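You operate a simulated robot arm through the tools that you are given. There is no shell and no other tool. Be economical: measure what you need, move in short steps, check, and stop when the job is done.

You are at the controls of a simulated two-armed robot. One attempt, no reset.

TASK
Take the black elbow on the top of the pink table and put it away on the middle of the green bench. Stack the green box that says "520" from the top of the pink table on top of the green box that says "463". Take the brass sensor and put it on top of the grey filter. Stack the fuel filter labelled "FUEL 30" from the top of the black table on top of the fuel filter marked "FUEL 5". Fetch the blue filter and set it on top of the brown dirty air filter on the top of the black table. Pick up the oil filter that says "4208" from the top of the black table with one hand, pass it to the other hand and put it on the top of the pink table. Put the small cup on the top of the cream table away on the top of fuel stand three. Take the black bush and put it on top of the white box on the top of the cream table. Take the feeler gauge from the top of the cream table and put it on the lower shelf of the grey stand. Put the black foam on the top of the blue bench. Take the shim tube with the smallest size on its label from the top of the purple table and put it on the top of the tool cart. Stack the tall carton marked "75" from the top of the blue bench on top of the tall carton that says "50". Pull the red drawer open. Any order will do. Set down upright: black elbow, blue filter, oil filter, small cup.

It is judged by the outcome, as a careful person would: the job done as asked, and still so three seconds after it is handed in. It fails if anything else is knocked over, pushed out of place, dropped, spilled or broken.

THE ROBOT
Two 7-joint arms with two-finger grippers on one trunk, on a base that drives. Base frame: it is fixed to the floor where the robot stands at the start and does not move with it; the origin is under the middle of the robot, x ahead of it, y to its left, z up. Units: mm, rad, N and s.
The left shoulder is at the start at [70, 139, 918], the right one opposite. With the tool pointing down near the work surface each hand reaches from about 260 to 740 mm from the robot's upright axis, wherever it stands, measured 20 degrees to its own side. Places, roughly: black bush (3x3x4 cm) [200, -2500, 900]; black elbow (7x4x7 cm) [500, 100, 900]; black foam (12x9x3 cm) [2500, -1300, 900]; blue filter [500, 1250, 1000]; brass sensor (4x4x5 cm) [500, 400, 900]; dirty air filter [500, 2000, 1000]; feeler gauge [750, -2750, 750]; fuel filter [500, 1250, 1000]; green box [750, 250, 1000]; grey filter [500, 250, 1000]; lower shelf of the grey stand [2600, -2000, 200]; middle of the green bench [600, 14300, 700]; oil filter [750, 1750, 1000]; red drawer [-2000, -7200, 500]; shim tube [2500, -1250, 1000]; small cup [250, -2500, 1000]; tall carton [2500, -5750, 1000]; top of fuel stand three (25x58 cm) [-4460, -5720, 840]; top of the blue bench [2400, -5300, 800]; top of the pink table [700, 100, 800]; top of the tool cart (22x30 cm) [-1180, -2640, 860]; white box [0, -2250, 1000]. Payload 3.43 kg a hand.
Tool frame (each hand has its own): the origin (TCP) lies between the finger pads and is the grasp point; the fingertips stand 30 mm ahead of it; z points along the fingers, y is the line along which they close. The gripper opens to 104 mm. The gripper's body begins 57 mm behind the TCP.
Orientation is told as [roll, pitch, yaw] about the base's x, y, z axes, in that order, counted from this pose: with the fingers straight down and closing along the base's y, the tool's x points along the base's -x, its y along +y and its z along -z.

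THE INTERFACE
- The arms move only by the tool nudge_tool. It takes "left_increments", "right_increments" or both (then of equal length, played together; a hand with none holds still); each is a list of rows, each a list of 7 numbers: the gripper command, from -1 (fully open) to 1 (shut), values between in proportion, then the shift along the tool's x, y, z in mm, then the turn, a rotation vector about the tool's x, y, z in rad. In form: [[claw, x, y, z, rx, ry, rz], ...]. A call has 1 to 12 rows; each row shifts and turns the commanded pose from where the row before left it, along the tool's axes as they then stand. Each row takes 0.2 s and may step no farther than 50 mm and 0.15 rad from the row before; otherwise, or with a gripper value out of range, the whole call is refused. A pose out of reach is approached as far as the arm can. The call stops where the force on the tool passes 40 N (or 10 N more than at its start, if that is more) or the arm is blocked; 0.2 s more then pass. The fingers move at their own pace (about 45 mm/s each) and stop on an object; they squeeze with about 43 N. The grip force told is the motor's: it shows also when the fingers shut on nothing. Time passes only in rows, and 0.2 s behind the last, so rows that do not move let the fingers close. It gives the time, the measured TCP pose, the force on the tool (base axes), the opening and the grip force at its end, in the units of the frame above (readings bear some noise), with the torque about the TCP (base axes, N m) and any sound that the robot's microphone picked up.
- Cameras (640 x 400 px; columns grow to the right, rows downward): "scene" is now at [143.4, -6.1, 1179.9]; the picture's right is [-0.06, -1.00, 0.00], its down [-0.25, 0.02, -0.97] and it looks along [0.97, -0.06, -0.25] (base axes); focal length 214 px, centre (320, 200). "left" rides on the left gripper at [67, -18, -90] in its tool frame; the picture's right is [0.25, 0.97, 0.00], its down [-0.73, 0.19, -0.66] and it looks along [-0.64, 0.17, 0.75] (tool axes); focal length 218 px, centre (320, 200). "right" rides on the right gripper at [67, 18, -90] in its tool frame; the picture's right is [-0.25, 0.97, 0.00], its down [-0.73, -0.19, -0.66] and it looks along [-0.64, -0.17, 0.75] (tool axes); focal length 218 px, centre (320, 200). There is no depth. A picture from a camera that has moved, and an enlarged one, comes with that camera's place and axes in the base frame and with its lens.
- snapshot(camera): a new picture of that camera. No time passes.
- raise_lower(by): slides the trunk up (or, below 0, down) by that many mm; the arms and the scene camera ride with it, the base frame stays. It gives what a move gives, with no picture.
- drive_base(legs): drives the robot by 1 to 6 legs, each [ahead, left, turn to the left] in mm, mm and rad, along the robot's own axes; the way and the turn of a leg run together, so that a leg with both is an arc; at most 1500 mm and 3.142 rad a leg. The arms and the cameras ride along, it lands a little off, and it stops where it bumps. It gives what a move gives.
- head_to(pan, tilt): turns the head with the scene camera to pan (to the left, within 1.501 rad either way) and tilt (down, from -0.506 to 1.204), counted from straight ahead of the robot. It gives what a move gives.
- enlarge(camera, box): a new picture of the part [left, top, right, bottom] of that camera's present view, enlarged. No time passes.
- hand_in(): hands the job in; it is judged then, once.

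Go step by step. Nothing tells you exact positions but the pictures and the camera data: compare them with the known pose of the tool, close in by small moves and look again before you grip or let go. The budget is 588 turns and 370 pictures, counting those below and the enlarged ones. Unless the task says otherwise, let go and move clear before handing in.

The tools are called by a JSON object that holds its "api" and its "payload". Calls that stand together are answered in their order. nudge_tool: Moves the arms, as the interface text tells. Its arguments: {"type":"object","properties":{"left_increments":{"type":"array"},"right_increments":{"type":"array"}},"required":[]} The other tools are called the same way: raise_lower (by) slides the trunk up or down; drive_base (legs) drives the base; head_to (pan, tilt) turns the head that bears the scene camera; snapshot (camera) takes a picture; enlarge (camera, box) takes an enlarged picture of a part of a camera's view; hand_in () hands the job in.

At the start:

```text
clock: 0.0
left_ee_pos: [355.6, 371.1, 1150.2]
left_tcp_rot: [0.001, 0.001, -0.002]
left_wrist_force: [-0.3, 0.5, 0.6]
left_wrist_torque: [0.0, -0.02, -0.02]
left_gripper_width: 103.9
left_finger_force: 0.0
right_ee_pos: [304.8, 46.0, 1106.5]
right_tcp_rot: [0.001, -0.001, 0.0]
right_wrist_force: [0.1, 0.1, 0.4]
right_wrist_torque: [-0.02, -0.03, 0.03]
right_gripper_width: 104.0
right_finger_force: 0.0
trunk travel left (down, up): [-413.0, 527.0]
robot x, y, heading: [0.5, 4.1, -0.001]
head pan, tilt: [-0.061, 0.257]
```

scene: 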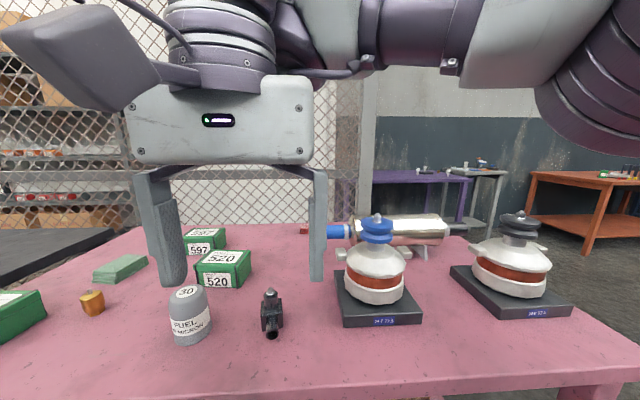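
right: 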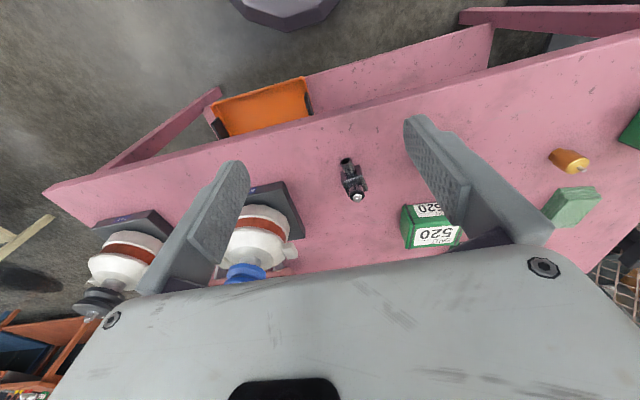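
left: 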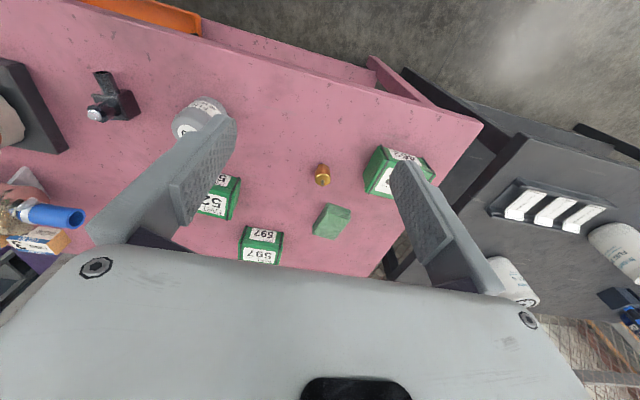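

I see the pink table with its top at about z = 850, with the elbow, the green boxes, the grey bottle and the brass sensor on it. I'll look closer before choosing.

{"api": "enlarge", "payload": {"camera": "scene", "box": [0, 200, 320, 400]}}

{"api": "enlarge", "payload": {"camera": "left", "box": [320, 100, 640, 300]}}

{"api": "enlarge", "payload": {"camera": "left", "box": [60, 60, 380, 260]}}

```text
2.00 times, centred on (160, 300) of scene
camera zoom: at [143.4, -6.1, 1179.9], right [-0.06, -1.0, 0.0], down [-0.25, 0.02, -0.97], along [0.97, -0.06, -0.25], focal length 429 px, centre (640, 0)
```

zoom: 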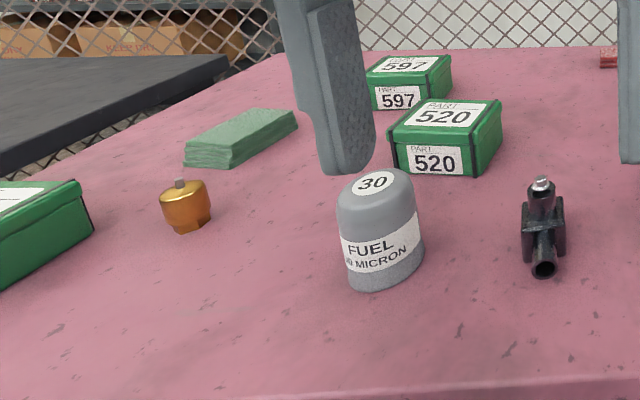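

```text
2.00 times, centred on (480, 200) of left
camera zoom: at [288.4, 353.3, 1239.5], right [-0.25, 0.97, 0.0], down [0.73, 0.19, 0.66], along [0.64, 0.17, -0.75], focal length 436 px, centre (0, 200)
```

zoom: 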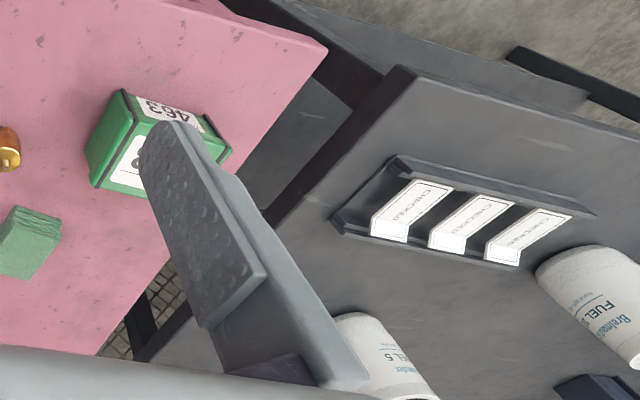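

```text
2.00 times, centred on (220, 160) of left
camera zoom: at [288.4, 353.3, 1239.5], right [-0.25, 0.97, 0.0], down [0.73, 0.19, 0.66], along [0.64, 0.17, -0.75], focal length 436 px, centre (520, 280)
```

zoom: 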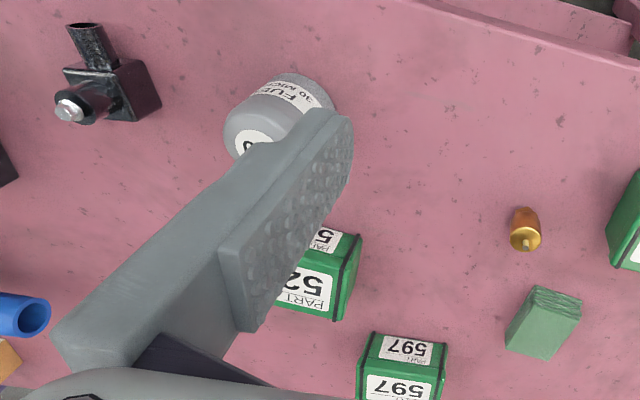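

The brass sensor comes out near (532, 422, 875), the top of the grey filter near (467, 203, 937), and the 463 box stands at the left edge of the pink table. I'll bring the left hand over the sensor and tuck the right hand in.

{"api": "nudge_tool", "payload": {"left_increments": [[-1, -35.3, 10.2, 26, 0, 0, 0], [-1, -35.3, 10.2, 26, 0, 0, 0], [-1, -35.3, 10.2, 26, 0, 0, 0], [-1, -35.3, 10.2, 26, 0, 0, 0], [-1, -35.3, 10.2, 26, 0, 0, 0], [-1, 0, 0, 0, 0, 0, 0]]}}

{"api": "snapshot", "payload": {"camera": "left"}}

{"api": "snapshot", "payload": {"camera": "scene"}}

```text
clock: 1.4
left_ee_pos: [530.9, 423.5, 1020.4]
left_tcp_rot: [0.0, -0.001, 0.0]
left_wrist_force: [-0.2, -0.6, 0.3]
left_wrist_torque: [0.01, 0.0, -0.01]
left_gripper_width: 104.0
left_finger_force: 0.1
right_ee_pos: [303.1, 45.6, 1107.1]
right_tcp_rot: [0.001, -0.001, 0.001]
right_wrist_force: [-0.4, 0.3, -0.3]
right_wrist_torque: [0.02, -0.05, 0.02]
right_gripper_width: 104.1
right_finger_force: 0.0
trunk travel left (down, up): [-413.0, 527.0]
robot x, y, heading: [1.7, 1.0, -0.0]
head pan, tilt: [-0.061, 0.257]
```

```text
363 pictures are left
camera left: at [463.6, 405.4, 1111.0], right [-0.25, 0.97, 0.0], down [0.73, 0.19, 0.66], along [0.64, 0.17, -0.75], focal length 218 px, centre (320, 200)
```

left: 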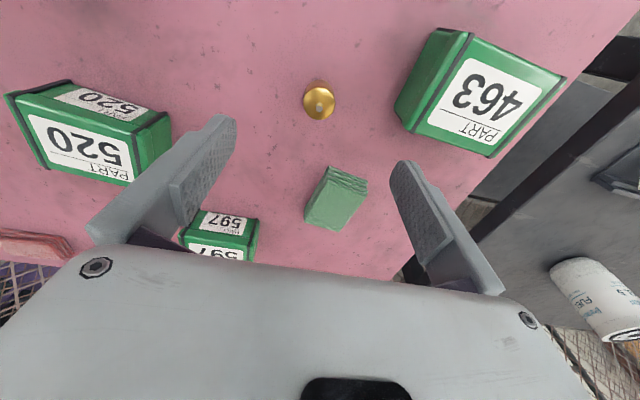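

```text
362 pictures are left
camera scene: at [142.4, -6.8, 1180.1], right [-0.06, -1.0, 0.0], down [-0.25, 0.02, -0.97], along [0.97, -0.06, -0.25], focal length 214 px, centre (320, 200)
```

scene: 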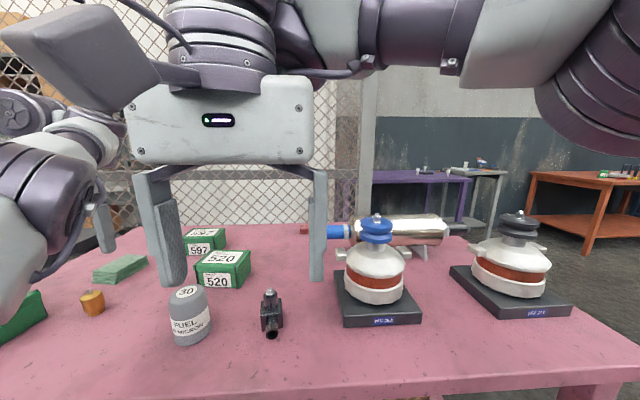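

The sensor lies directly under the left hand at about (530, 423). I'm going straight down and closing on it.

{"api": "nudge_tool", "payload": {"left_increments": [[-1, 0, 0, 45, 0, 0, 0], [-1, 0, 0, 45, 0, 0, 0], [-1, 0, 0, 30, 0, 0, 0], [-1, 0, 0, 13, 0, 0, 0], [-1, 0, 0, 0, 0, 0, 0]]}}

{"api": "snapshot", "payload": {"camera": "left"}}

```text
clock: 2.6
left_ee_pos: [575.1, 441.6, 918.5]
left_tcp_rot: [0.001, 0.0, -0.004]
left_wrist_force: [0.4, -0.4, 0.2]
left_wrist_torque: [0.0, -0.02, 0.03]
left_gripper_width: 104.1
left_finger_force: 0.1
left hand out of reach, approached as far as the arm can: row 1, 2, 3, 4
right_ee_pos: [303.8, 45.1, 1106.3]
right_tcp_rot: [0.003, 0.001, -0.001]
right_wrist_force: [-0.8, 0.0, 0.2]
right_wrist_torque: [0.01, 0.01, 0.0]
right_gripper_width: 104.0
right_finger_force: 0.1
trunk travel left (down, up): [-413.0, 527.0]
robot x, y, heading: [0.5, 0.3, 0.002]
head pan, tilt: [-0.061, 0.257]
```

```text
361 pictures are left
camera left: at [509.0, 424.1, 1007.9], right [-0.25, 0.97, 0.0], down [0.73, 0.19, 0.66], along [0.64, 0.17, -0.75], focal length 218 px, centre (320, 200)
```

left: 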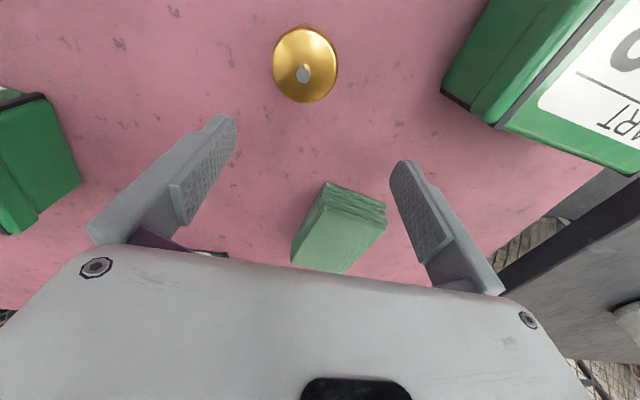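

The arm was pushed outward, so it sits too low for this height. I'll raise the trunk and come back over the sensor.

{"api": "raise_lower", "payload": {"by": 200}}

```text
clock: 4.8
left_ee_pos: [576.2, 442.7, 1118.3]
left_tcp_rot: [0.0, 0.001, -0.001]
left_wrist_force: [-0.2, -0.9, 0.2]
left_wrist_torque: [-0.03, 0.0, 0.04]
left_gripper_width: 104.1
left_finger_force: 0.1
right_ee_pos: [304.9, 46.5, 1306.1]
right_tcp_rot: [0.002, -0.001, 0.0]
right_wrist_force: [-0.1, 0.0, -0.5]
right_wrist_torque: [-0.03, 0.02, 0.01]
right_gripper_width: 103.9
right_finger_force: 0.0
trunk travel left (down, up): [-613.0, 327.0]
robot x, y, heading: [-0.4, 0.1, 0.001]
head pan, tilt: [-0.061, 0.257]
```

{"api": "nudge_tool", "payload": {"left_increments": [[-1, 15, -6.5, 30, 0, 0, 0], [-1, 15, -6.5, 30, 0, 0, 0], [-1, 15, -6.5, 30, 0, 0, 0], [-1, 0, 0, 45, 0, 0, 0], [-1, 0, 0, 45, 0, 0, 0], [-1, 0, 0, 0, 0, 0, 0]]}}

{"api": "snapshot", "payload": {"camera": "left"}}

```text
clock: 6.2
left_ee_pos: [577.8, 481.9, 1058.4]
left_tcp_rot: [0.033, 0.023, 0.001]
left_wrist_force: [0.5, -0.4, -0.6]
left_wrist_torque: [-0.01, 0.0, 0.04]
left_gripper_width: 104.0
left_finger_force: 0.1
left hand out of reach, approached as far as the arm can: row 1, 2, 3, 4, 5
right_ee_pos: [304.0, 45.2, 1305.2]
right_tcp_rot: [0.003, 0.0, -0.001]
right_wrist_force: [0.7, -0.5, 0.2]
right_wrist_torque: [0.04, 0.01, 0.0]
right_gripper_width: 104.1
right_finger_force: 0.1
trunk travel left (down, up): [-613.0, 327.0]
robot x, y, heading: [-3.0, 1.7, -0.004]
head pan, tilt: [-0.061, 0.257]
```

```text
360 pictures are left
camera left: at [514.1, 462.0, 1148.7], right [-0.25, 0.97, 0.04], down [0.74, 0.17, 0.65], along [0.62, 0.19, -0.76], focal length 218 px, centre (320, 200)
```

left: 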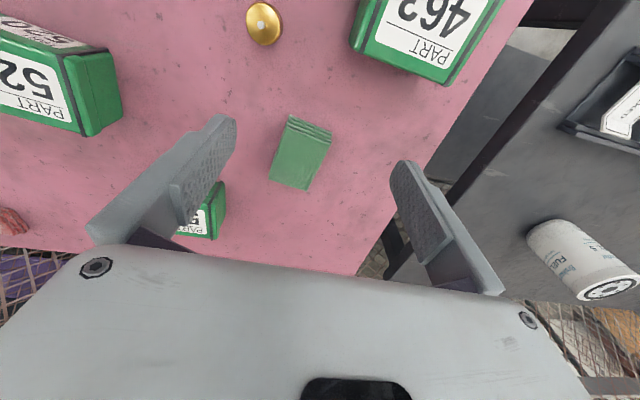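

{"api": "nudge_tool", "payload": {"left_increments": [[-1, 0, 0, -45, -0.03, 0.02, 0], [-1, 0, 0, -45, 0, 0, 0], [-1, 35, -35, 0, 0, 0, 0], [-1, 35, -35, 0, 0, 0, 0], [-1, 35, -35, 0, 0, 0, 0], [-1, 35, -35, 0, 0, 0, 0], [-1, 0, 0, 45, 0, 0, 0], [-1, 0, 0, 45, 0, 0, 0], [-1, 0, 0, 45, 0, 0, 0], [-1, 0, 0, 0, 0, 0, 0]]}}

```text
clock: 8.4
left_ee_pos: [579.4, 398.3, 1137.5]
left_tcp_rot: [0.029, 0.024, 0.0]
left_wrist_force: [-1.4, -0.8, -0.3]
left_wrist_torque: [0.05, 0.03, 0.0]
left_gripper_width: 104.0
left_finger_force: 0.1
left hand out of reach, approached as far as the arm can: row 3, 4, 5, 6, 7, 8, 9
right_ee_pos: [305.0, 46.4, 1305.4]
right_tcp_rot: [0.0, 0.001, 0.0]
right_wrist_force: [-1.1, 0.5, -0.6]
right_wrist_torque: [-0.01, 0.02, 0.02]
right_gripper_width: 104.1
right_finger_force: 0.0
trunk travel left (down, up): [-613.0, 327.0]
robot x, y, heading: [0.7, 3.7, -0.003]
head pan, tilt: [-0.061, 0.257]
```

The left arm seems to have run into some joint limit. I'll look at how it's folded.

{"api": "head_to", "payload": {"pan": 0.7, "tilt": 0.3}}

{"api": "snapshot", "payload": {"camera": "scene"}}

{"api": "snapshot", "payload": {"camera": "right"}}

```text
clock: 9.5
left_ee_pos: [579.5, 398.2, 1137.5]
left_tcp_rot: [0.03, 0.024, 0.0]
left_wrist_force: [0.3, -0.1, 0.7]
left_wrist_torque: [0.03, -0.02, 0.0]
left_gripper_width: 104.1
left_finger_force: 0.0
right_ee_pos: [304.2, 45.9, 1306.6]
right_tcp_rot: [0.0, 0.001, 0.0]
right_wrist_force: [-0.1, 0.2, -0.5]
right_wrist_torque: [0.02, 0.0, -0.03]
right_gripper_width: 103.9
right_finger_force: 0.0
trunk travel left (down, up): [-613.0, 327.0]
robot x, y, heading: [-2.4, 0.1, 0.005]
head pan, tilt: [0.7, 0.3]
```

```text
359 pictures are left
camera scene: at [121.8, 59.7, 1375.9], right [0.64, -0.77, 0.0], down [-0.23, -0.19, -0.96], along [0.73, 0.61, -0.3], focal length 214 px, centre (320, 200)
```

scene: 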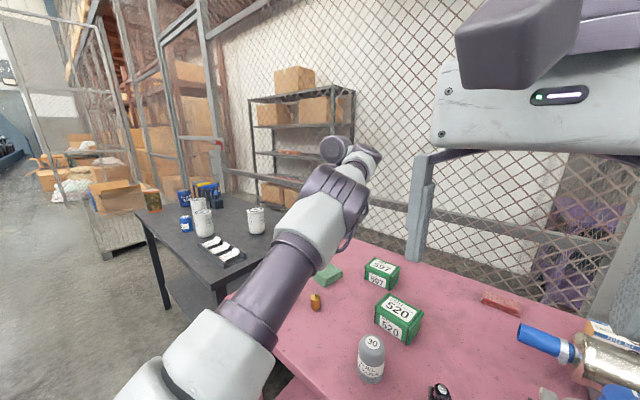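

```text
358 pictures are left
camera right: at [237.4, 63.8, 1395.7], right [0.25, 0.97, 0.0], down [0.73, -0.19, 0.66], along [0.64, -0.17, -0.75], focal length 218 px, centre (320, 200)
```

right: 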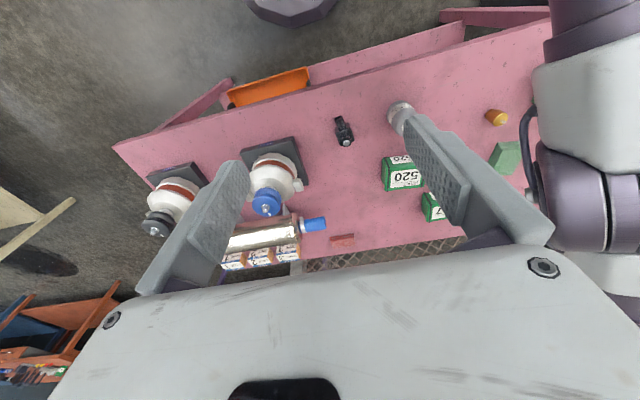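

{"api": "nudge_tool", "payload": {"left_increments": [[-1, 20, 0, 0, 0, 0, 0], [-1, 20, 0, 0, 0, 0, 0], [-1, 20, 0, 0, 0, 0, 0], [-1, 0, 0, 0, 0, 0, 0]]}}

```text
clock: 10.5
left_ee_pos: [554.8, 409.9, 1165.8]
left_tcp_rot: [0.029, 0.021, -0.001]
left_wrist_force: [0.0, -0.4, -0.6]
left_wrist_torque: [0.01, -0.03, 0.0]
left_gripper_width: 103.8
left_finger_force: 0.0
left hand out of reach, approached as far as the arm can: row 1, 2, 3
right_ee_pos: [304.9, 46.2, 1306.4]
right_tcp_rot: [0.0, 0.002, 0.001]
right_wrist_force: [0.4, 0.0, -0.3]
right_wrist_torque: [-0.02, -0.01, 0.0]
right_gripper_width: 103.8
right_finger_force: 0.2
trunk travel left (down, up): [-613.0, 327.0]
robot x, y, heading: [-1.2, 2.1, 0.0]
head pan, tilt: [0.7, 0.3]
```

{"api": "nudge_tool", "payload": {"left_increments": [[-1, -30, -10, -20, 0, 0, 0], [-1, -30, -10, -20, 0, 0, 0], [-1, 0, 0, 0, 0, 0, 0]]}}

{"api": "snapshot", "payload": {"camera": "scene"}}

```text
clock: 11.3
left_ee_pos: [587.5, 390.4, 1194.9]
left_tcp_rot: [0.038, 0.02, 0.0]
left_wrist_force: [0.4, 0.2, 0.4]
left_wrist_torque: [0.01, 0.01, -0.02]
left_gripper_width: 104.0
left_finger_force: 0.0
left hand out of reach, approached as far as the arm can: row 2
right_ee_pos: [304.6, 45.7, 1307.6]
right_tcp_rot: [0.001, -0.001, 0.0]
right_wrist_force: [-0.4, -0.3, 0.2]
right_wrist_torque: [-0.05, 0.03, -0.05]
right_gripper_width: 103.9
right_finger_force: 0.0
trunk travel left (down, up): [-613.0, 327.0]
robot x, y, heading: [-0.1, 3.1, -0.0]
head pan, tilt: [0.7, 0.3]
```

```text
357 pictures are left
camera scene: at [121.6, 60.1, 1375.9], right [0.64, -0.76, 0.0], down [-0.23, -0.19, -0.96], along [0.73, 0.62, -0.3], focal length 214 px, centre (320, 200)
```

scene: 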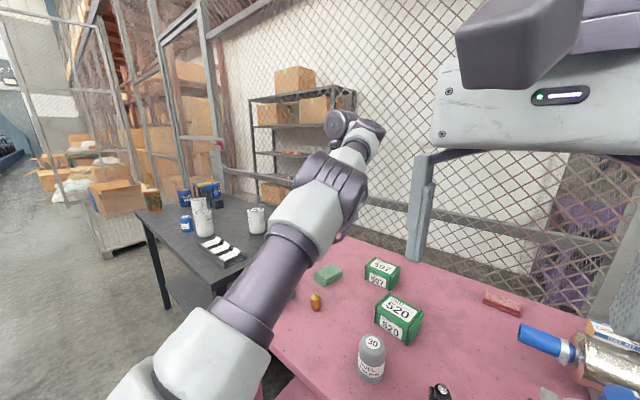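

The arm is hemmed in between narrow limits here, so I'll go back to the starting fold. After that I'll work nearer the middle of the hand's range by placing the base better.

{"api": "nudge_tool", "payload": {"left_increments": [[-1, 0, 0, -40, -0.03, 0.02, 0], [-1, 38, -3, -26, 0, 0, 0], [-1, 38, -3, -26, 0, 0, 0], [-1, 38, -3, -26, 0, 0, 0], [-1, 38, -3, -20, 0, 0, 0], [-1, 38, -3, -20, 0, 0, 0], [-1, 38, -3, 0, 0, 0, 0], [-1, 0, 0, 0, 0, 0, 0]]}}

{"api": "snapshot", "payload": {"camera": "scene"}}

```text
clock: 13.1
left_ee_pos: [360.5, 364.9, 1358.2]
left_tcp_rot: [0.061, 0.042, -0.001]
left_wrist_force: [-0.5, -0.4, 0.7]
left_wrist_torque: [0.01, 0.01, -0.03]
left_gripper_width: 103.9
left_finger_force: 0.0
left hand out of reach, approached as far as the arm can: row 1
right_ee_pos: [304.2, 45.4, 1305.7]
right_tcp_rot: [0.002, 0.004, -0.001]
right_wrist_force: [0.3, 0.8, 0.7]
right_wrist_torque: [0.02, 0.03, 0.01]
right_gripper_width: 104.4
right_finger_force: 0.0
trunk travel left (down, up): [-613.0, 327.0]
robot x, y, heading: [1.2, 0.3, 0.004]
head pan, tilt: [0.7, 0.3]
```

```text
356 pictures are left
camera scene: at [122.8, 60.1, 1375.8], right [0.64, -0.76, 0.0], down [-0.23, -0.19, -0.95], along [0.73, 0.62, -0.3], focal length 214 px, centre (320, 200)
```

scene: 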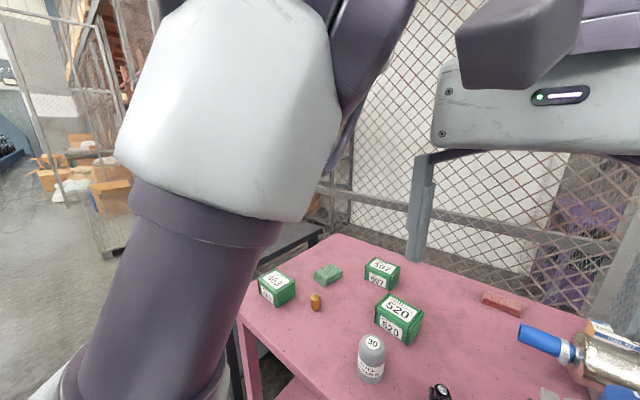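

{"api": "nudge_tool", "payload": {"left_increments": [[-1, -15, -30, 0, 0.061, -0.042, 0], [-1, -15, -30, 0, 0, 0, 0], [-1, -15, -30, 0, 0, 0, 0], [-1, -15, -25, 0, 0, 0, 0], [-1, 0, 0, 40, 0, 0, 0], [-1, 0, 0, 40, 0, 0, 0], [-1, 0, 0, 40, 0, 0, 0], [-1, 0, 0, 40, 0, 0, 0], [-1, 0, 0, 40, 0, 0, 0], [-1, 0, 0, 40, 0, 0, 0], [-1, 0, 0, 0, 0, 0, 0]], "right_increments": [[-1, 0, -40, 0, 0, 0, 0], [-1, 0, -40, 0, 0, 0, 0], [-1, 0, -40, 0, 0, 0, 0], [-1, 0, -40, 0, 0, 0, 0], [-1, 0, 0, 0, 0, 0, 0], [-1, 0, 0, 0, 0, 0, 0], [-1, 0, 0, 0, 0, 0, 0], [-1, 0, 0, 0, 0, 0, 0], [-1, 0, 0, 0, 0, 0, 0], [-1, 0, 0, 0, 0, 0, 0], [-1, 0, 0, 0, 0, 0, 0]]}}

```text
clock: 15.5
left_ee_pos: [446.0, 295.8, 1282.7]
left_tcp_rot: [0.0, 0.001, -0.002]
left_wrist_force: [0.1, -0.3, 0.4]
left_wrist_torque: [0.02, -0.02, -0.04]
left_gripper_width: 104.3
left_finger_force: 0.0
left hand out of reach, approached as far as the arm can: row 3, 4, 6, 7, 8, 9, 10
right_ee_pos: [298.3, -100.3, 1310.9]
right_tcp_rot: [0.0, 0.001, 0.0]
right_wrist_force: [-0.4, 0.2, -0.3]
right_wrist_torque: [0.0, 0.0, 0.0]
right_gripper_width: 103.8
right_finger_force: 0.0
right hand out of reach, approached as far as the arm can: row 3
trunk travel left (down, up): [-613.0, 327.0]
robot x, y, heading: [-1.8, -2.3, -0.001]
head pan, tilt: [0.7, 0.3]
```

{"api": "nudge_tool", "payload": {"right_increments": [[-1, -40, -15, 0, 0, 0, 0], [-1, -40, -15, 0, 0, 0, 0], [-1, -40, -15, 0, 0, 0, 0], [-1, 0, 0, 40, 0, 0, 0], [-1, 0, 0, 40, 0, 0, 0], [-1, 0, 0, 40, 0, 0, 0], [-1, 0, 0, 40, 0, 0, 0], [-1, 0, 0, 0, 0, 0, 0]]}}

{"api": "head_to", "payload": {"pan": -0.7, "tilt": 0.1}}

{"api": "snapshot", "payload": {"camera": "scene"}}

```text
clock: 17.3
left_ee_pos: [445.3, 294.6, 1283.1]
left_tcp_rot: [0.0, 0.003, -0.002]
left_wrist_force: [0.6, -0.6, -0.6]
left_wrist_torque: [-0.01, 0.0, 0.01]
left_gripper_width: 104.2
left_finger_force: 0.1
right_ee_pos: [453.3, -122.5, 1279.0]
right_tcp_rot: [0.003, 0.003, 0.0]
right_wrist_force: [-0.9, -0.2, 0.4]
right_wrist_torque: [0.01, -0.01, -0.05]
right_gripper_width: 104.0
right_finger_force: 0.1
right hand out of reach, approached as far as the arm can: row 3, 4, 5, 6, 7
trunk travel left (down, up): [-613.0, 327.0]
robot x, y, heading: [-2.8, 0.1, 0.002]
head pan, tilt: [0.7, 0.3]
```

```text
clock: 18.8
left_ee_pos: [446.6, 294.5, 1283.3]
left_tcp_rot: [0.0, 0.002, 0.0]
left_wrist_force: [0.1, -0.1, 0.3]
left_wrist_torque: [0.0, -0.02, -0.01]
left_gripper_width: 104.1
left_finger_force: 0.1
right_ee_pos: [453.6, -121.3, 1278.6]
right_tcp_rot: [0.001, 0.002, 0.0]
right_wrist_force: [0.0, -0.1, -0.3]
right_wrist_torque: [-0.01, 0.02, 0.01]
right_gripper_width: 103.9
right_finger_force: 0.1
trunk travel left (down, up): [-613.0, 327.0]
robot x, y, heading: [-2.3, 2.5, 0.003]
head pan, tilt: [-0.7, 0.099]
```

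```text
355 pictures are left
camera scene: at [120.8, -59.7, 1394.6], right [-0.64, -0.77, 0.0], down [-0.08, 0.06, -0.99], along [0.76, -0.64, -0.1], focal length 214 px, centre (320, 200)
```

scene: 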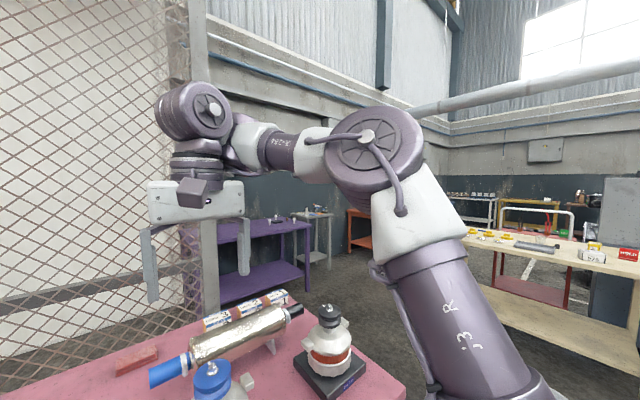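

The picture shows both elbows folded tightly upward, so the hands can't come lower this close in. I'll raise the trunk fully, reach out, lower the hand outside that limit, then draw it back in.

{"api": "raise_lower", "payload": {"by": 327}}

{"api": "nudge_tool", "payload": {"right_increments": [[-1, -40, -5, 0, 0, 0, 0], [-1, -40, -5, 0, 0, 0, 0], [-1, -40, -5, 0, 0, 0, 0], [-1, -40, -5, 0, 0, 0, 0], [-1, -40, -5, 0, 0, 0, 0], [-1, -40, -5, 0, 0, 0, 0], [-1, 0, 0, 45, 0, 0, 0], [-1, 0, 0, 45, 0, 0, 0], [-1, 0, 0, 45, 0, 0, 0], [-1, 0, 0, 45, 0, 0, 0], [-1, 0, 0, 45, 0, 0, 0], [-1, 0, 0, 45, 0, 0, 0]]}}

```text
clock: 22.0
left_ee_pos: [447.8, 294.7, 1610.1]
left_tcp_rot: [0.001, 0.001, -0.003]
left_wrist_force: [-0.5, 0.2, -0.3]
left_wrist_torque: [-0.01, 0.0, 0.01]
left_gripper_width: 104.1
left_finger_force: 0.0
right_ee_pos: [453.8, -122.7, 1604.3]
right_tcp_rot: [0.002, 0.005, -0.001]
right_wrist_force: [-0.8, 0.8, -0.3]
right_wrist_torque: [-0.02, -0.01, -0.01]
right_gripper_width: 104.3
right_finger_force: 0.1
trunk travel left (down, up): [-940.0, 0.0]
robot x, y, heading: [0.3, 4.8, -0.002]
head pan, tilt: [-0.7, 0.099]
```

```text
clock: 24.6
left_ee_pos: [447.7, 295.5, 1608.3]
left_tcp_rot: [-0.001, 0.001, -0.002]
left_wrist_force: [1.6, 0.2, 0.0]
left_wrist_torque: [-0.02, -0.02, 0.03]
left_gripper_width: 104.1
left_finger_force: 0.0
right_ee_pos: [591.3, 30.7, 1400.9]
right_tcp_rot: [0.037, 0.025, 0.0]
right_wrist_force: [-1.2, -0.2, 0.0]
right_wrist_torque: [-0.01, 0.04, 0.02]
right_gripper_width: 103.9
right_finger_force: 0.0
right hand out of reach, approached as far as the arm can: row 1, 2, 3, 4, 5, 6, 8, 9, 10, 11, 12
trunk travel left (down, up): [-940.0, 0.0]
robot x, y, heading: [-0.9, 0.8, 0.001]
head pan, tilt: [-0.7, 0.099]
```

{"api": "snapshot", "payload": {"camera": "scene"}}

```text
354 pictures are left
camera scene: at [121.8, -58.8, 1721.6], right [-0.64, -0.76, 0.0], down [-0.08, 0.06, -0.99], along [0.76, -0.64, -0.1], focal length 214 px, centre (320, 200)
```

scene: 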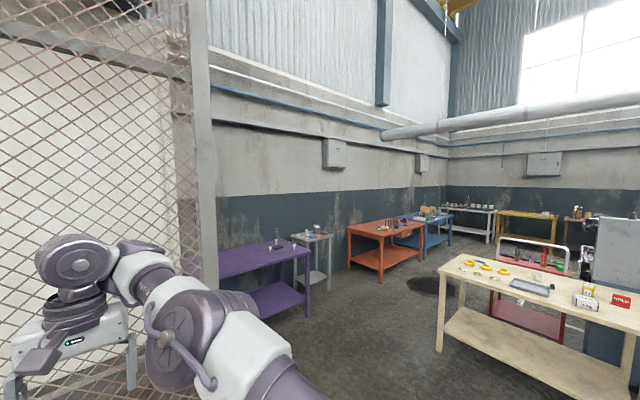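

{"api": "nudge_tool", "payload": {"right_increments": [[-1, 0, 0, 25, 0.037, -0.025, 0], [-1, 0, 0, 25, 0, 0, 0], [-1, 0, 0, 25, 0, 0, 0], [-1, 0, 0, 25, 0, 0, 0], [-1, 0, 0, 25, 0, 0, 0], [-1, 0, 0, 25, 0, 0, 0], [-1, 0, 0, 25, 0, 0, 0], [-1, 0, 0, 25, 0, 0, 0]]}}

```text
clock: 26.4
left_ee_pos: [446.6, 294.3, 1609.0]
left_tcp_rot: [0.001, 0.002, -0.002]
left_wrist_force: [-0.3, -1.0, 0.0]
left_wrist_torque: [-0.03, 0.01, -0.02]
left_gripper_width: 104.1
left_finger_force: 0.0
right_ee_pos: [578.6, 76.1, 1353.2]
right_tcp_rot: [0.06, 0.042, 0.001]
right_wrist_force: [0.6, 0.3, 0.3]
right_wrist_torque: [-0.03, 0.0, 0.0]
right_gripper_width: 104.1
right_finger_force: 0.1
right hand out of reach, approached as far as the arm can: row 1, 2, 3, 4, 5, 6, 7, 8
trunk travel left (down, up): [-940.0, 0.0]
robot x, y, heading: [-2.3, -0.8, 0.003]
head pan, tilt: [-0.7, 0.099]
```

{"api": "nudge_tool", "payload": {"right_increments": [[-1, 0, 0, 0, 0.03, -0.1, 0], [-1, 0, 0, 0, 0.03, -0.15, 0], [-1, 0, 0, 0, 0, -0.15, 0], [-1, 0, 0, 0, 0, -0.15, 0], [-1, 0, 0, 0, 0, -0.15, 0], [-1, 0, 0, 0, 0, 0, 0]]}}

{"api": "snapshot", "payload": {"camera": "scene"}}

```text
refused: row 2 steps farther than a row can; nothing moved
```

```text
353 pictures are left
camera scene: at [120.3, -59.3, 1721.6], right [-0.64, -0.76, 0.0], down [-0.08, 0.06, -1.0], along [0.76, -0.64, -0.1], focal length 214 px, centre (320, 200)
```

scene: 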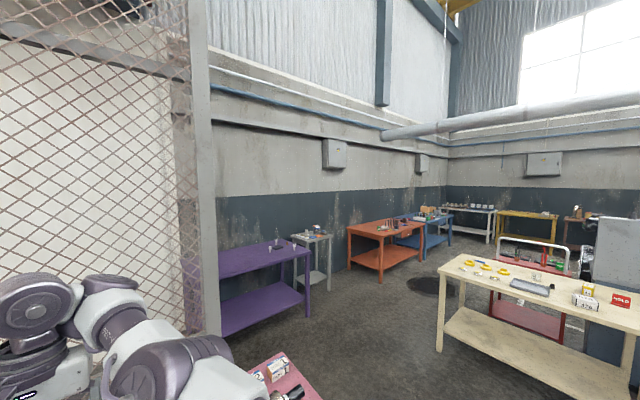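

{"api": "nudge_tool", "payload": {"right_increments": [[-1, 0, 0, 0, 0.03, -0.1, 0], [-1, 0, 0, 0, 0.03, -0.13, 0], [-1, 0, 0, 0, 0, -0.15, 0], [-1, 0, 0, 0, 0, -0.15, 0], [-1, 0, 0, 0, 0, -0.15, 0], [-1, 0, 0, 0, 0, 0, 0]]}}

{"api": "nudge_tool", "payload": {"right_increments": [[-1, 0, 0, -30, 0, 0, 0], [-1, 0, 0, -30, 0, 0, 0], [-1, 0, 0, -30, 0, 0, 0], [-1, 0, 0, 0, 0, 0, 0]]}}

```text
clock: 27.8
left_ee_pos: [447.9, 294.1, 1608.4]
left_tcp_rot: [-0.001, 0.0, -0.002]
left_wrist_force: [1.0, 0.8, 0.1]
left_wrist_torque: [-0.02, 0.01, -0.01]
left_gripper_width: 103.9
left_finger_force: 0.0
right_ee_pos: [582.1, 102.0, 1388.1]
right_tcp_rot: [0.099, -0.08, -0.007]
right_wrist_force: [0.1, 0.1, -0.3]
right_wrist_torque: [0.0, 0.01, 0.0]
right_gripper_width: 104.1
right_finger_force: 0.1
right hand out of reach, approached as far as the arm can: row 1, 2, 3, 4, 5
trunk travel left (down, up): [-940.0, 0.0]
robot x, y, heading: [0.4, 3.2, 0.003]
head pan, tilt: [-0.7, 0.099]
```

```text
clock: 28.8
left_ee_pos: [447.0, 294.1, 1609.7]
left_tcp_rot: [0.0, 0.002, 0.0]
left_wrist_force: [-0.1, 0.7, 0.2]
left_wrist_torque: [0.0, -0.01, 0.01]
left_gripper_width: 104.3
left_finger_force: 0.1
right_ee_pos: [577.0, 93.4, 1478.0]
right_tcp_rot: [0.1, -0.079, -0.006]
right_wrist_force: [0.3, 0.2, 0.8]
right_wrist_torque: [0.03, 0.01, 0.01]
right_gripper_width: 103.9
right_finger_force: 0.0
trunk travel left (down, up): [-940.0, 0.0]
robot x, y, heading: [0.2, 0.2, 0.0]
head pan, tilt: [-0.7, 0.099]
```

Lowering is blocked in this elbow-up fold, but the hands move freely when they're about 200 mm above shoulder height. So I'll lift them and lower the trunk well down instead.

{"api": "nudge_tool", "payload": {"right_increments": [[-1, 0, 0, -40, 0, 0.05, 0], [-1, 0, 0, -40, 0.1, 0.03, 0], [-1, 0, 0, -40, 0, 0, 0], [-1, 0, 0, -40, 0, 0, 0], [-1, 30, -30, 0, 0, 0, 0], [-1, 30, -30, 0, 0, 0, 0], [-1, 30, -30, 0, 0, 0, 0], [-1, 30, -30, 0, 0, 0, 0], [-1, 30, -30, 0, 0, 0, 0], [-1, 30, -30, 0, 0, 0, 0], [-1, 0, 0, 0, 0, 0, 0]], "left_increments": [[-1, 0, 0, -20, 0, 0, 0], [-1, 0, 0, -20, 0, 0, 0], [-1, 0, 0, 0, 0, 0, 0], [-1, 0, 0, 0, 0, 0, 0], [-1, 0, 0, 0, 0, 0, 0], [-1, 0, 0, 0, 0, 0, 0], [-1, 0, 0, 0, 0, 0, 0], [-1, 0, 0, 0, 0, 0, 0], [-1, 0, 0, 0, 0, 0, 0], [-1, 0, 0, 0, 0, 0, 0], [-1, 0, 0, 0, 0, 0, 0]]}}

{"api": "head_to", "payload": {"pan": 0.0, "tilt": 0.6}}

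{"api": "snapshot", "payload": {"camera": "scene"}}

```text
clock: 31.2
left_ee_pos: [447.6, 298.3, 1648.7]
left_tcp_rot: [-0.001, 0.002, 0.0]
left_wrist_force: [0.1, 0.3, -0.4]
left_wrist_torque: [-0.03, 0.01, -0.01]
left_gripper_width: 104.1
left_finger_force: 0.1
right_ee_pos: [359.0, -103.3, 1631.5]
right_tcp_rot: [-0.004, 0.005, 0.001]
right_wrist_force: [-0.6, 0.9, 0.4]
right_wrist_torque: [0.0, -0.03, 0.03]
right_gripper_width: 104.0
right_finger_force: 0.0
right hand out of reach, approached as far as the arm can: row 2, 3, 4, 9, 10
trunk travel left (down, up): [-940.0, 0.0]
robot x, y, heading: [0.9, -0.1, -0.0]
head pan, tilt: [-0.7, 0.099]
```

```text
clock: 32.3
left_ee_pos: [445.5, 295.7, 1650.7]
left_tcp_rot: [0.003, 0.002, -0.001]
left_wrist_force: [0.4, -0.7, -0.5]
left_wrist_torque: [0.03, -0.02, -0.01]
left_gripper_width: 104.0
left_finger_force: 0.1
right_ee_pos: [356.8, -106.0, 1633.3]
right_tcp_rot: [-0.002, 0.005, -0.001]
right_wrist_force: [0.8, 0.3, 0.6]
right_wrist_torque: [0.01, 0.02, 0.0]
right_gripper_width: 104.1
right_finger_force: 0.1
trunk travel left (down, up): [-940.0, 0.0]
robot x, y, heading: [-1.3, -1.1, 0.004]
head pan, tilt: [0.0, 0.6]
```

```text
352 pictures are left
camera scene: at [138.1, -1.2, 1675.5], right [0.0, -1.0, 0.0], down [-0.56, 0.0, -0.83], along [0.83, 0.0, -0.56], focal length 214 px, centre (320, 200)
```

scene: 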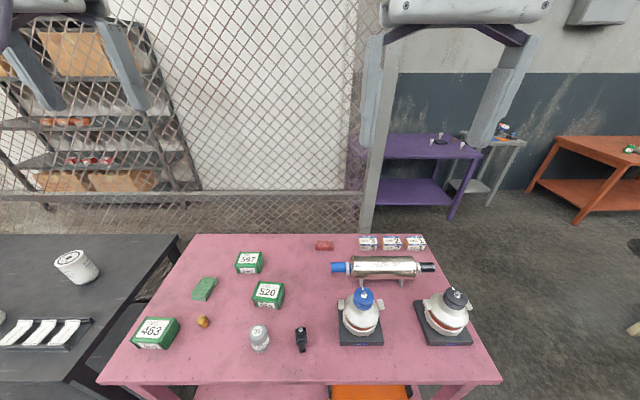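

This overhead view gives good positions: 463 box near (495, 552), 520 box near (641, 205), grey filter (474, 199), elbow (481, 60). Now I'll lower the trunk with the hands held high relative to the shoulders.

{"api": "raise_lower", "payload": {"by": -500}}

{"api": "nudge_tool", "payload": {"left_increments": [[-1, -20, 30, -5, 0, 0, 0], [-1, -20, 30, -5, 0, 0, 0], [-1, -20, 30, -5, 0, 0, 0], [-1, -20, 30, -5, 0, 0, 0], [-1, 0, 0, 0, 0, 0, 0]]}}

```text
refused: -500 is not a number from -400 to 400
```

```text
clock: 33.5
left_ee_pos: [510.9, 415.1, 1651.4]
left_tcp_rot: [0.002, 0.0, -0.001]
left_wrist_force: [0.3, -0.7, -0.1]
left_wrist_torque: [0.01, 0.0, 0.02]
left_gripper_width: 103.9
left_finger_force: 0.0
left hand out of reach, approached as far as the arm can: row 3, 4
right_ee_pos: [356.9, -103.8, 1633.2]
right_tcp_rot: [-0.002, 0.005, -0.001]
right_wrist_force: [0.0, 0.3, 0.2]
right_wrist_torque: [0.0, 0.0, 0.01]
right_gripper_width: 103.8
right_finger_force: 0.1
trunk travel left (down, up): [-940.0, 0.0]
robot x, y, heading: [0.0, 0.0, 0.003]
head pan, tilt: [0.0, 0.6]
```

{"api": "raise_lower", "payload": {"by": -400}}

{"api": "raise_lower", "payload": {"by": -200}}

{"api": "nudge_tool", "payload": {"left_increments": [[-1, -20, 8, 20, 0, 0, 0], [-1, 0, 0, 20, 0, 0, 0], [-1, 0, 0, 0, 0, 0, 0]]}}

{"api": "snapshot", "payload": {"camera": "left"}}

```text
clock: 37.3
left_ee_pos: [509.1, 415.8, 1252.9]
left_tcp_rot: [0.002, 0.001, -0.003]
left_wrist_force: [0.8, 1.0, -0.7]
left_wrist_torque: [-0.01, -0.01, 0.01]
left_gripper_width: 104.1
left_finger_force: 0.0
right_ee_pos: [357.2, -105.0, 1232.5]
right_tcp_rot: [0.0, 0.005, -0.001]
right_wrist_force: [0.5, 0.4, -0.2]
right_wrist_torque: [0.0, 0.01, 0.03]
right_gripper_width: 103.9
right_finger_force: 0.0
trunk travel left (down, up): [-540.0, 400.0]
robot x, y, heading: [0.1, 2.6, -0.004]
head pan, tilt: [0.0, 0.6]
```

```text
clock: 39.5
left_ee_pos: [510.4, 414.9, 1052.4]
left_tcp_rot: [0.003, 0.0, -0.002]
left_wrist_force: [0.9, 0.6, -0.1]
left_wrist_torque: [0.02, -0.02, 0.0]
left_gripper_width: 104.0
left_finger_force: 0.0
right_ee_pos: [356.6, -105.9, 1032.9]
right_tcp_rot: [-0.001, 0.003, 0.001]
right_wrist_force: [0.3, 0.1, -0.2]
right_wrist_torque: [0.0, -0.04, 0.0]
right_gripper_width: 103.7
right_finger_force: 0.1
trunk travel left (down, up): [-340.0, 600.0]
robot x, y, heading: [-1.2, -1.4, 0.001]
head pan, tilt: [0.0, 0.6]
```

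```text
clock: 40.3
left_ee_pos: [525.3, 429.6, 1013.3]
left_tcp_rot: [0.003, 0.0, -0.001]
left_wrist_force: [0.9, -0.3, -1.4]
left_wrist_torque: [-0.03, 0.01, -0.02]
left_gripper_width: 104.3
left_finger_force: 0.1
left hand out of reach, approached as far as the arm can: row 1
right_ee_pos: [356.3, -105.1, 1032.5]
right_tcp_rot: [-0.002, 0.003, -0.001]
right_wrist_force: [-0.6, 0.0, 0.3]
right_wrist_torque: [0.01, -0.04, 0.02]
right_gripper_width: 104.2
right_finger_force: 0.0
trunk travel left (down, up): [-340.0, 600.0]
robot x, y, heading: [0.8, -2.5, -0.002]
head pan, tilt: [0.0, 0.6]
```

```text
351 pictures are left
camera left: at [458.2, 413.0, 1103.4], right [-0.25, 0.97, 0.0], down [0.73, 0.19, 0.66], along [0.64, 0.17, -0.75], focal length 218 px, centre (320, 200)
```

left: 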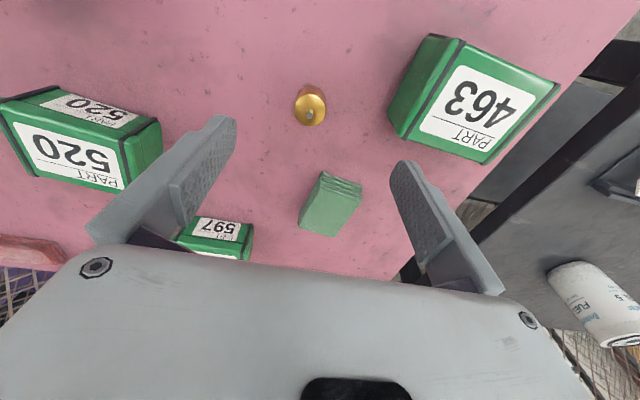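

The trunk itself gives a clean vertical motion, so I'll use it for going up and down. The sensor is at (527, 422); I'll align and then lower.

{"api": "nudge_tool", "payload": {"left_increments": [[-1, -1, -8, 0, 0, 0, 0], [-1, 0, 0, 0, 0, 0, 0]]}}

{"api": "raise_lower", "payload": {"by": -100}}

{"api": "snapshot", "payload": {"camera": "left"}}

```text
clock: 40.9
left_ee_pos: [525.2, 421.8, 1014.0]
left_tcp_rot: [0.001, -0.001, 0.0]
left_wrist_force: [-0.1, -0.3, 0.4]
left_wrist_torque: [-0.01, -0.03, 0.0]
left_gripper_width: 104.0
left_finger_force: 0.0
right_ee_pos: [356.0, -105.4, 1032.6]
right_tcp_rot: [-0.003, 0.004, 0.001]
right_wrist_force: [0.7, -0.1, -0.4]
right_wrist_torque: [-0.01, -0.01, 0.02]
right_gripper_width: 103.7
right_finger_force: 0.0
trunk travel left (down, up): [-340.0, 600.0]
robot x, y, heading: [1.9, -1.0, -0.0]
head pan, tilt: [0.0, 0.6]
```

```text
clock: 42.2
left_ee_pos: [524.5, 421.6, 915.0]
left_tcp_rot: [0.004, -0.002, -0.001]
left_wrist_force: [-0.2, 0.3, 0.1]
left_wrist_torque: [-0.04, -0.01, -0.01]
left_gripper_width: 103.8
left_finger_force: 0.1
right_ee_pos: [356.1, -105.5, 932.6]
right_tcp_rot: [-0.002, 0.003, 0.0]
right_wrist_force: [0.5, -0.1, -0.7]
right_wrist_torque: [-0.02, -0.01, -0.02]
right_gripper_width: 104.0
right_finger_force: 0.1
trunk travel left (down, up): [-240.0, 700.0]
robot x, y, heading: [-1.0, 1.3, -0.001]
head pan, tilt: [0.0, 0.6]
```

```text
350 pictures are left
camera left: at [458.8, 404.5, 1004.1], right [-0.25, 0.97, 0.0], down [0.73, 0.19, 0.66], along [0.64, 0.17, -0.75], focal length 218 px, centre (320, 200)
```

left: 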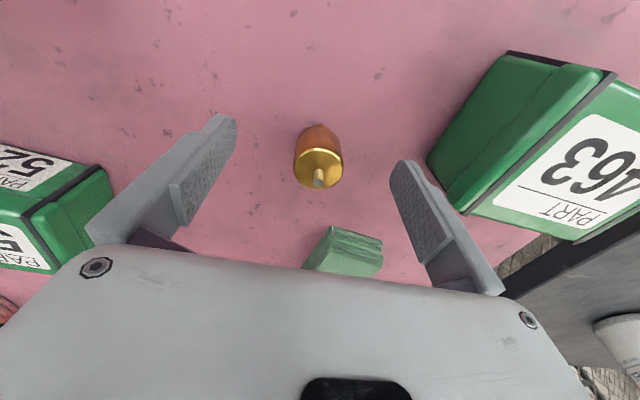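

{"api": "nudge_tool", "payload": {"left_increments": [[-1, -7, 0, 10, 0, 0, 0], [-1, 0, 0, 10, 0, 0, 0], [-1, 0, 0, 6, 0, 0, 0], [-1, 0, 0, 0, 0, 0, 0], [0.6, 0, 0, 0, 0, 0, 0], [1, 0, 0, 0, 0, 0, 0], [1, 0, 0, 0, 0, 0, 0], [1, 0, 0, 0, 0, 0, 0], [1, 0, 0, 0, 0, 0, 0]]}}

{"api": "snapshot", "payload": {"camera": "left"}}

```text
clock: 44.2
left_ee_pos: [532.4, 420.6, 887.8]
left_tcp_rot: [0.004, 0.0, -0.002]
left_wrist_force: [-0.3, 0.2, 0.0]
left_wrist_torque: [0.0, 0.04, 0.01]
left_gripper_width: 30.8
left_finger_force: 30.7
right_ee_pos: [355.5, -106.8, 932.4]
right_tcp_rot: [-0.002, 0.004, -0.001]
right_wrist_force: [0.0, 0.3, -0.6]
right_wrist_torque: [-0.01, 0.01, 0.03]
right_gripper_width: 104.3
right_finger_force: 0.1
trunk travel left (down, up): [-240.0, 700.0]
robot x, y, heading: [-0.2, -0.8, -0.001]
head pan, tilt: [0.0, 0.6]
```

```text
349 pictures are left
camera left: at [466.0, 404.0, 977.6], right [-0.25, 0.97, 0.0], down [0.73, 0.19, 0.66], along [0.64, 0.17, -0.75], focal length 218 px, centre (320, 200)
```

left: 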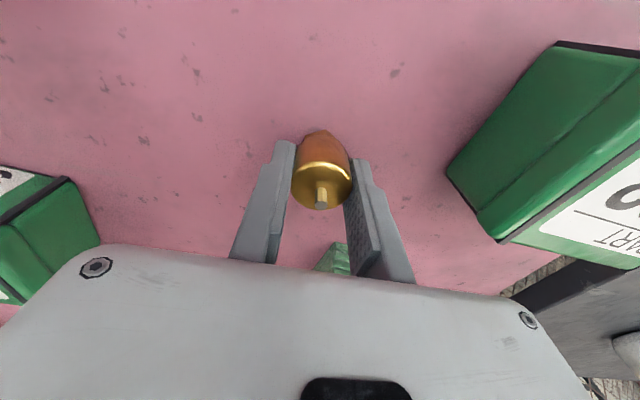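

The sensor is gripped at a width of 31 mm. I'll lift it with the trunk and carry it over the grey filter.

{"api": "raise_lower", "payload": {"by": 130}}

{"api": "nudge_tool", "payload": {"left_increments": [[1, 10, -40, 0, 0, 0, 0], [1, 10, -40, 0, 0, 0, 0], [1, 10, -40, 0, 0, 0, 0], [1, 10, -40, 0, 0, 0, 0], [1, 0, 0, 0, 0, 0, 0]]}}

{"api": "snapshot", "payload": {"camera": "left"}}

{"api": "snapshot", "payload": {"camera": "scene"}}

```text
clock: 45.8
left_ee_pos: [533.0, 421.3, 1016.9]
left_tcp_rot: [0.004, -0.001, -0.003]
left_wrist_force: [0.5, -0.3, 0.4]
left_wrist_torque: [-0.02, 0.02, 0.01]
left_gripper_width: 0.0
left_finger_force: 35.1
right_ee_pos: [357.4, -105.2, 1062.9]
right_tcp_rot: [-0.002, 0.004, 0.001]
right_wrist_force: [0.3, -0.1, 0.1]
right_wrist_torque: [0.01, -0.01, 0.0]
right_gripper_width: 104.0
right_finger_force: 0.1
trunk travel left (down, up): [-370.0, 570.0]
robot x, y, heading: [-0.3, 1.8, -0.001]
head pan, tilt: [0.0, 0.6]
```

```text
clock: 47.0
left_ee_pos: [477.3, 303.8, 1022.6]
left_tcp_rot: [0.011, 0.004, -0.001]
left_wrist_force: [0.3, -0.1, 0.7]
left_wrist_torque: [-0.01, 0.01, 0.04]
left_gripper_width: 0.0
left_finger_force: 34.3
left hand out of reach, approached as far as the arm can: row 3, 4
right_ee_pos: [356.7, -105.7, 1062.6]
right_tcp_rot: [-0.003, 0.005, 0.002]
right_wrist_force: [-0.5, 0.2, 0.0]
right_wrist_torque: [0.01, 0.0, 0.0]
right_gripper_width: 103.9
right_finger_force: 0.0
trunk travel left (down, up): [-370.0, 570.0]
robot x, y, heading: [3.0, -0.7, -0.0]
head pan, tilt: [0.0, 0.6]
```

```text
348 pictures are left
camera left: at [412.3, 284.9, 1113.0], right [-0.25, 0.97, 0.01], down [0.73, 0.18, 0.66], along [0.63, 0.18, -0.75], focal length 218 px, centre (320, 200)
```

left: 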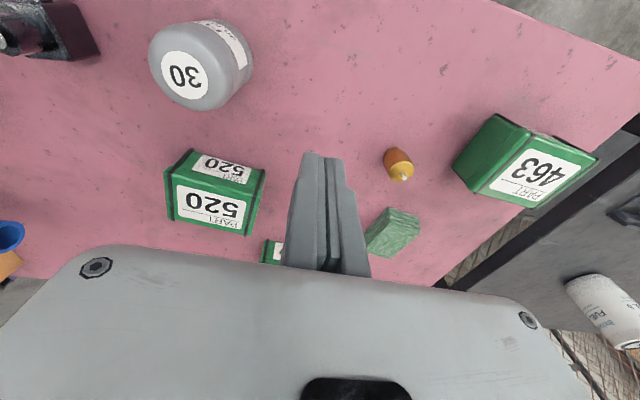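

```text
347 pictures are left
camera scene: at [139.1, -0.3, 1105.3], right [0.0, -1.0, 0.0], down [-0.57, 0.0, -0.82], along [0.82, 0.0, -0.57], focal length 214 px, centre (320, 200)
```

scene: 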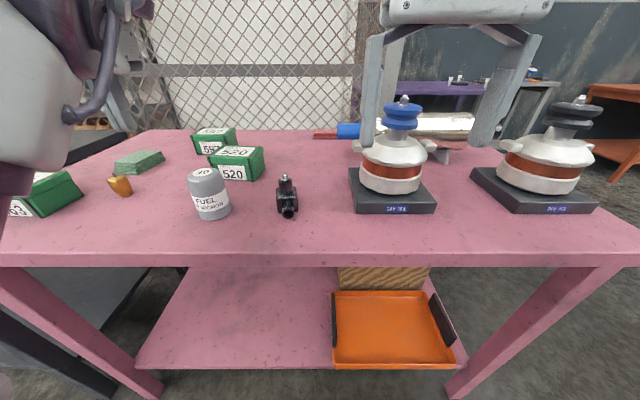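

The sensor slipped out on the lift. I'll look at how it lies now.

{"api": "enlarge", "payload": {"camera": "scene", "box": [60, 140, 240, 240]}}

{"api": "enlarge", "payload": {"camera": "left", "box": [340, 120, 460, 200]}}

```text
3.56 times, centred on (150, 190) of scene
camera zoom: at [139.1, -0.3, 1105.3], right [0.0, -1.0, 0.0], down [-0.57, 0.0, -0.82], along [0.82, 0.0, -0.57], focal length 763 px, centre (924, 236)
```

zoom: 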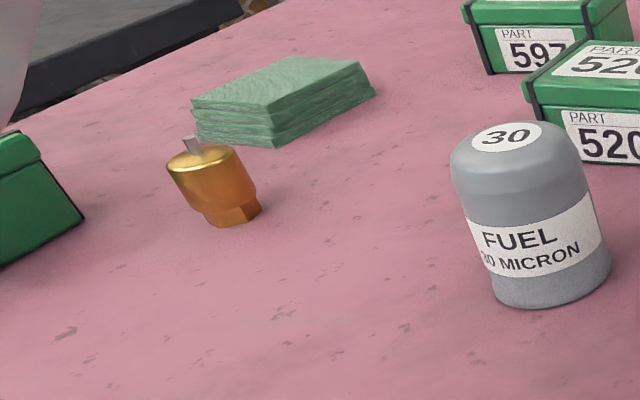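

```text
5.00 times, centred on (400, 160) of left
camera zoom: at [412.3, 284.9, 1113.0], right [-0.25, 0.97, 0.01], down [0.73, 0.18, 0.66], along [0.63, 0.18, -0.75], focal length 1091 px, centre (-80, 400)
```

zoom: 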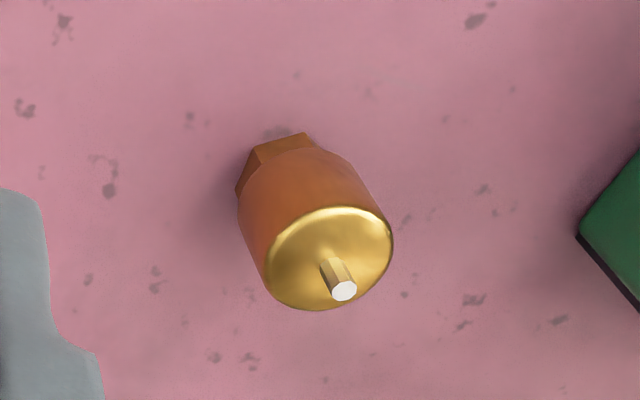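

The sensor still stands upright near (534, 426). I'll retry with a longer squeeze and a slow first lift.

{"api": "nudge_tool", "payload": {"left_increments": [[-1, -14, 30, 0, 0.011, -0.004, 0], [-1, -14, 30, 0, 0, 0, 0], [-1, -14, 30, 0, 0, 0, 0], [-1, -14, 31, 0, 0, 0, 0], [-1, 0, 0, 0, 0, 0, 0], [-1, 0, 0, 0, 0, 0, 0]]}}

{"api": "raise_lower", "payload": {"by": -95}}

{"api": "snapshot", "payload": {"camera": "left"}}

```text
clock: 48.4
left_ee_pos: [532.3, 425.4, 1024.3]
left_tcp_rot: [-0.009, -0.005, -0.002]
left_wrist_force: [0.4, 0.2, 0.4]
left_wrist_torque: [0.0, 0.01, 0.0]
left_gripper_width: 104.2
left_finger_force: 0.0
right_ee_pos: [356.3, -105.8, 1063.4]
right_tcp_rot: [-0.002, 0.003, 0.0]
right_wrist_force: [0.1, 0.6, 0.1]
right_wrist_torque: [0.01, -0.03, -0.04]
right_gripper_width: 103.9
right_finger_force: 0.0
trunk travel left (down, up): [-370.0, 570.0]
robot x, y, heading: [1.1, -1.3, -0.003]
head pan, tilt: [0.0, 0.6]
```

```text
clock: 49.7
left_ee_pos: [532.1, 425.4, 929.8]
left_tcp_rot: [-0.01, -0.005, -0.002]
left_wrist_force: [0.0, -0.4, -0.2]
left_wrist_torque: [0.01, 0.03, -0.01]
left_gripper_width: 104.3
left_finger_force: 0.0
right_ee_pos: [357.1, -106.5, 968.0]
right_tcp_rot: [0.0, 0.004, -0.001]
right_wrist_force: [0.2, 0.1, 0.4]
right_wrist_torque: [-0.01, 0.02, 0.02]
right_gripper_width: 104.2
right_finger_force: 0.0
trunk travel left (down, up): [-275.0, 665.0]
robot x, y, heading: [-1.4, 0.5, 0.001]
head pan, tilt: [0.0, 0.6]
```

```text
344 pictures are left
camera left: at [465.0, 408.8, 1018.8], right [-0.25, 0.97, -0.01], down [0.73, 0.2, 0.66], along [0.64, 0.16, -0.75], focal length 218 px, centre (320, 200)
```

left: 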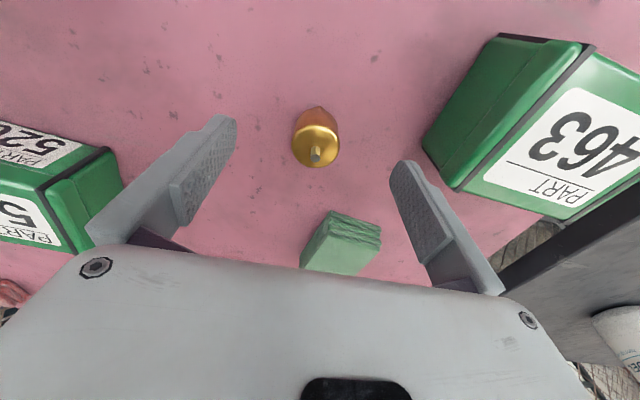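

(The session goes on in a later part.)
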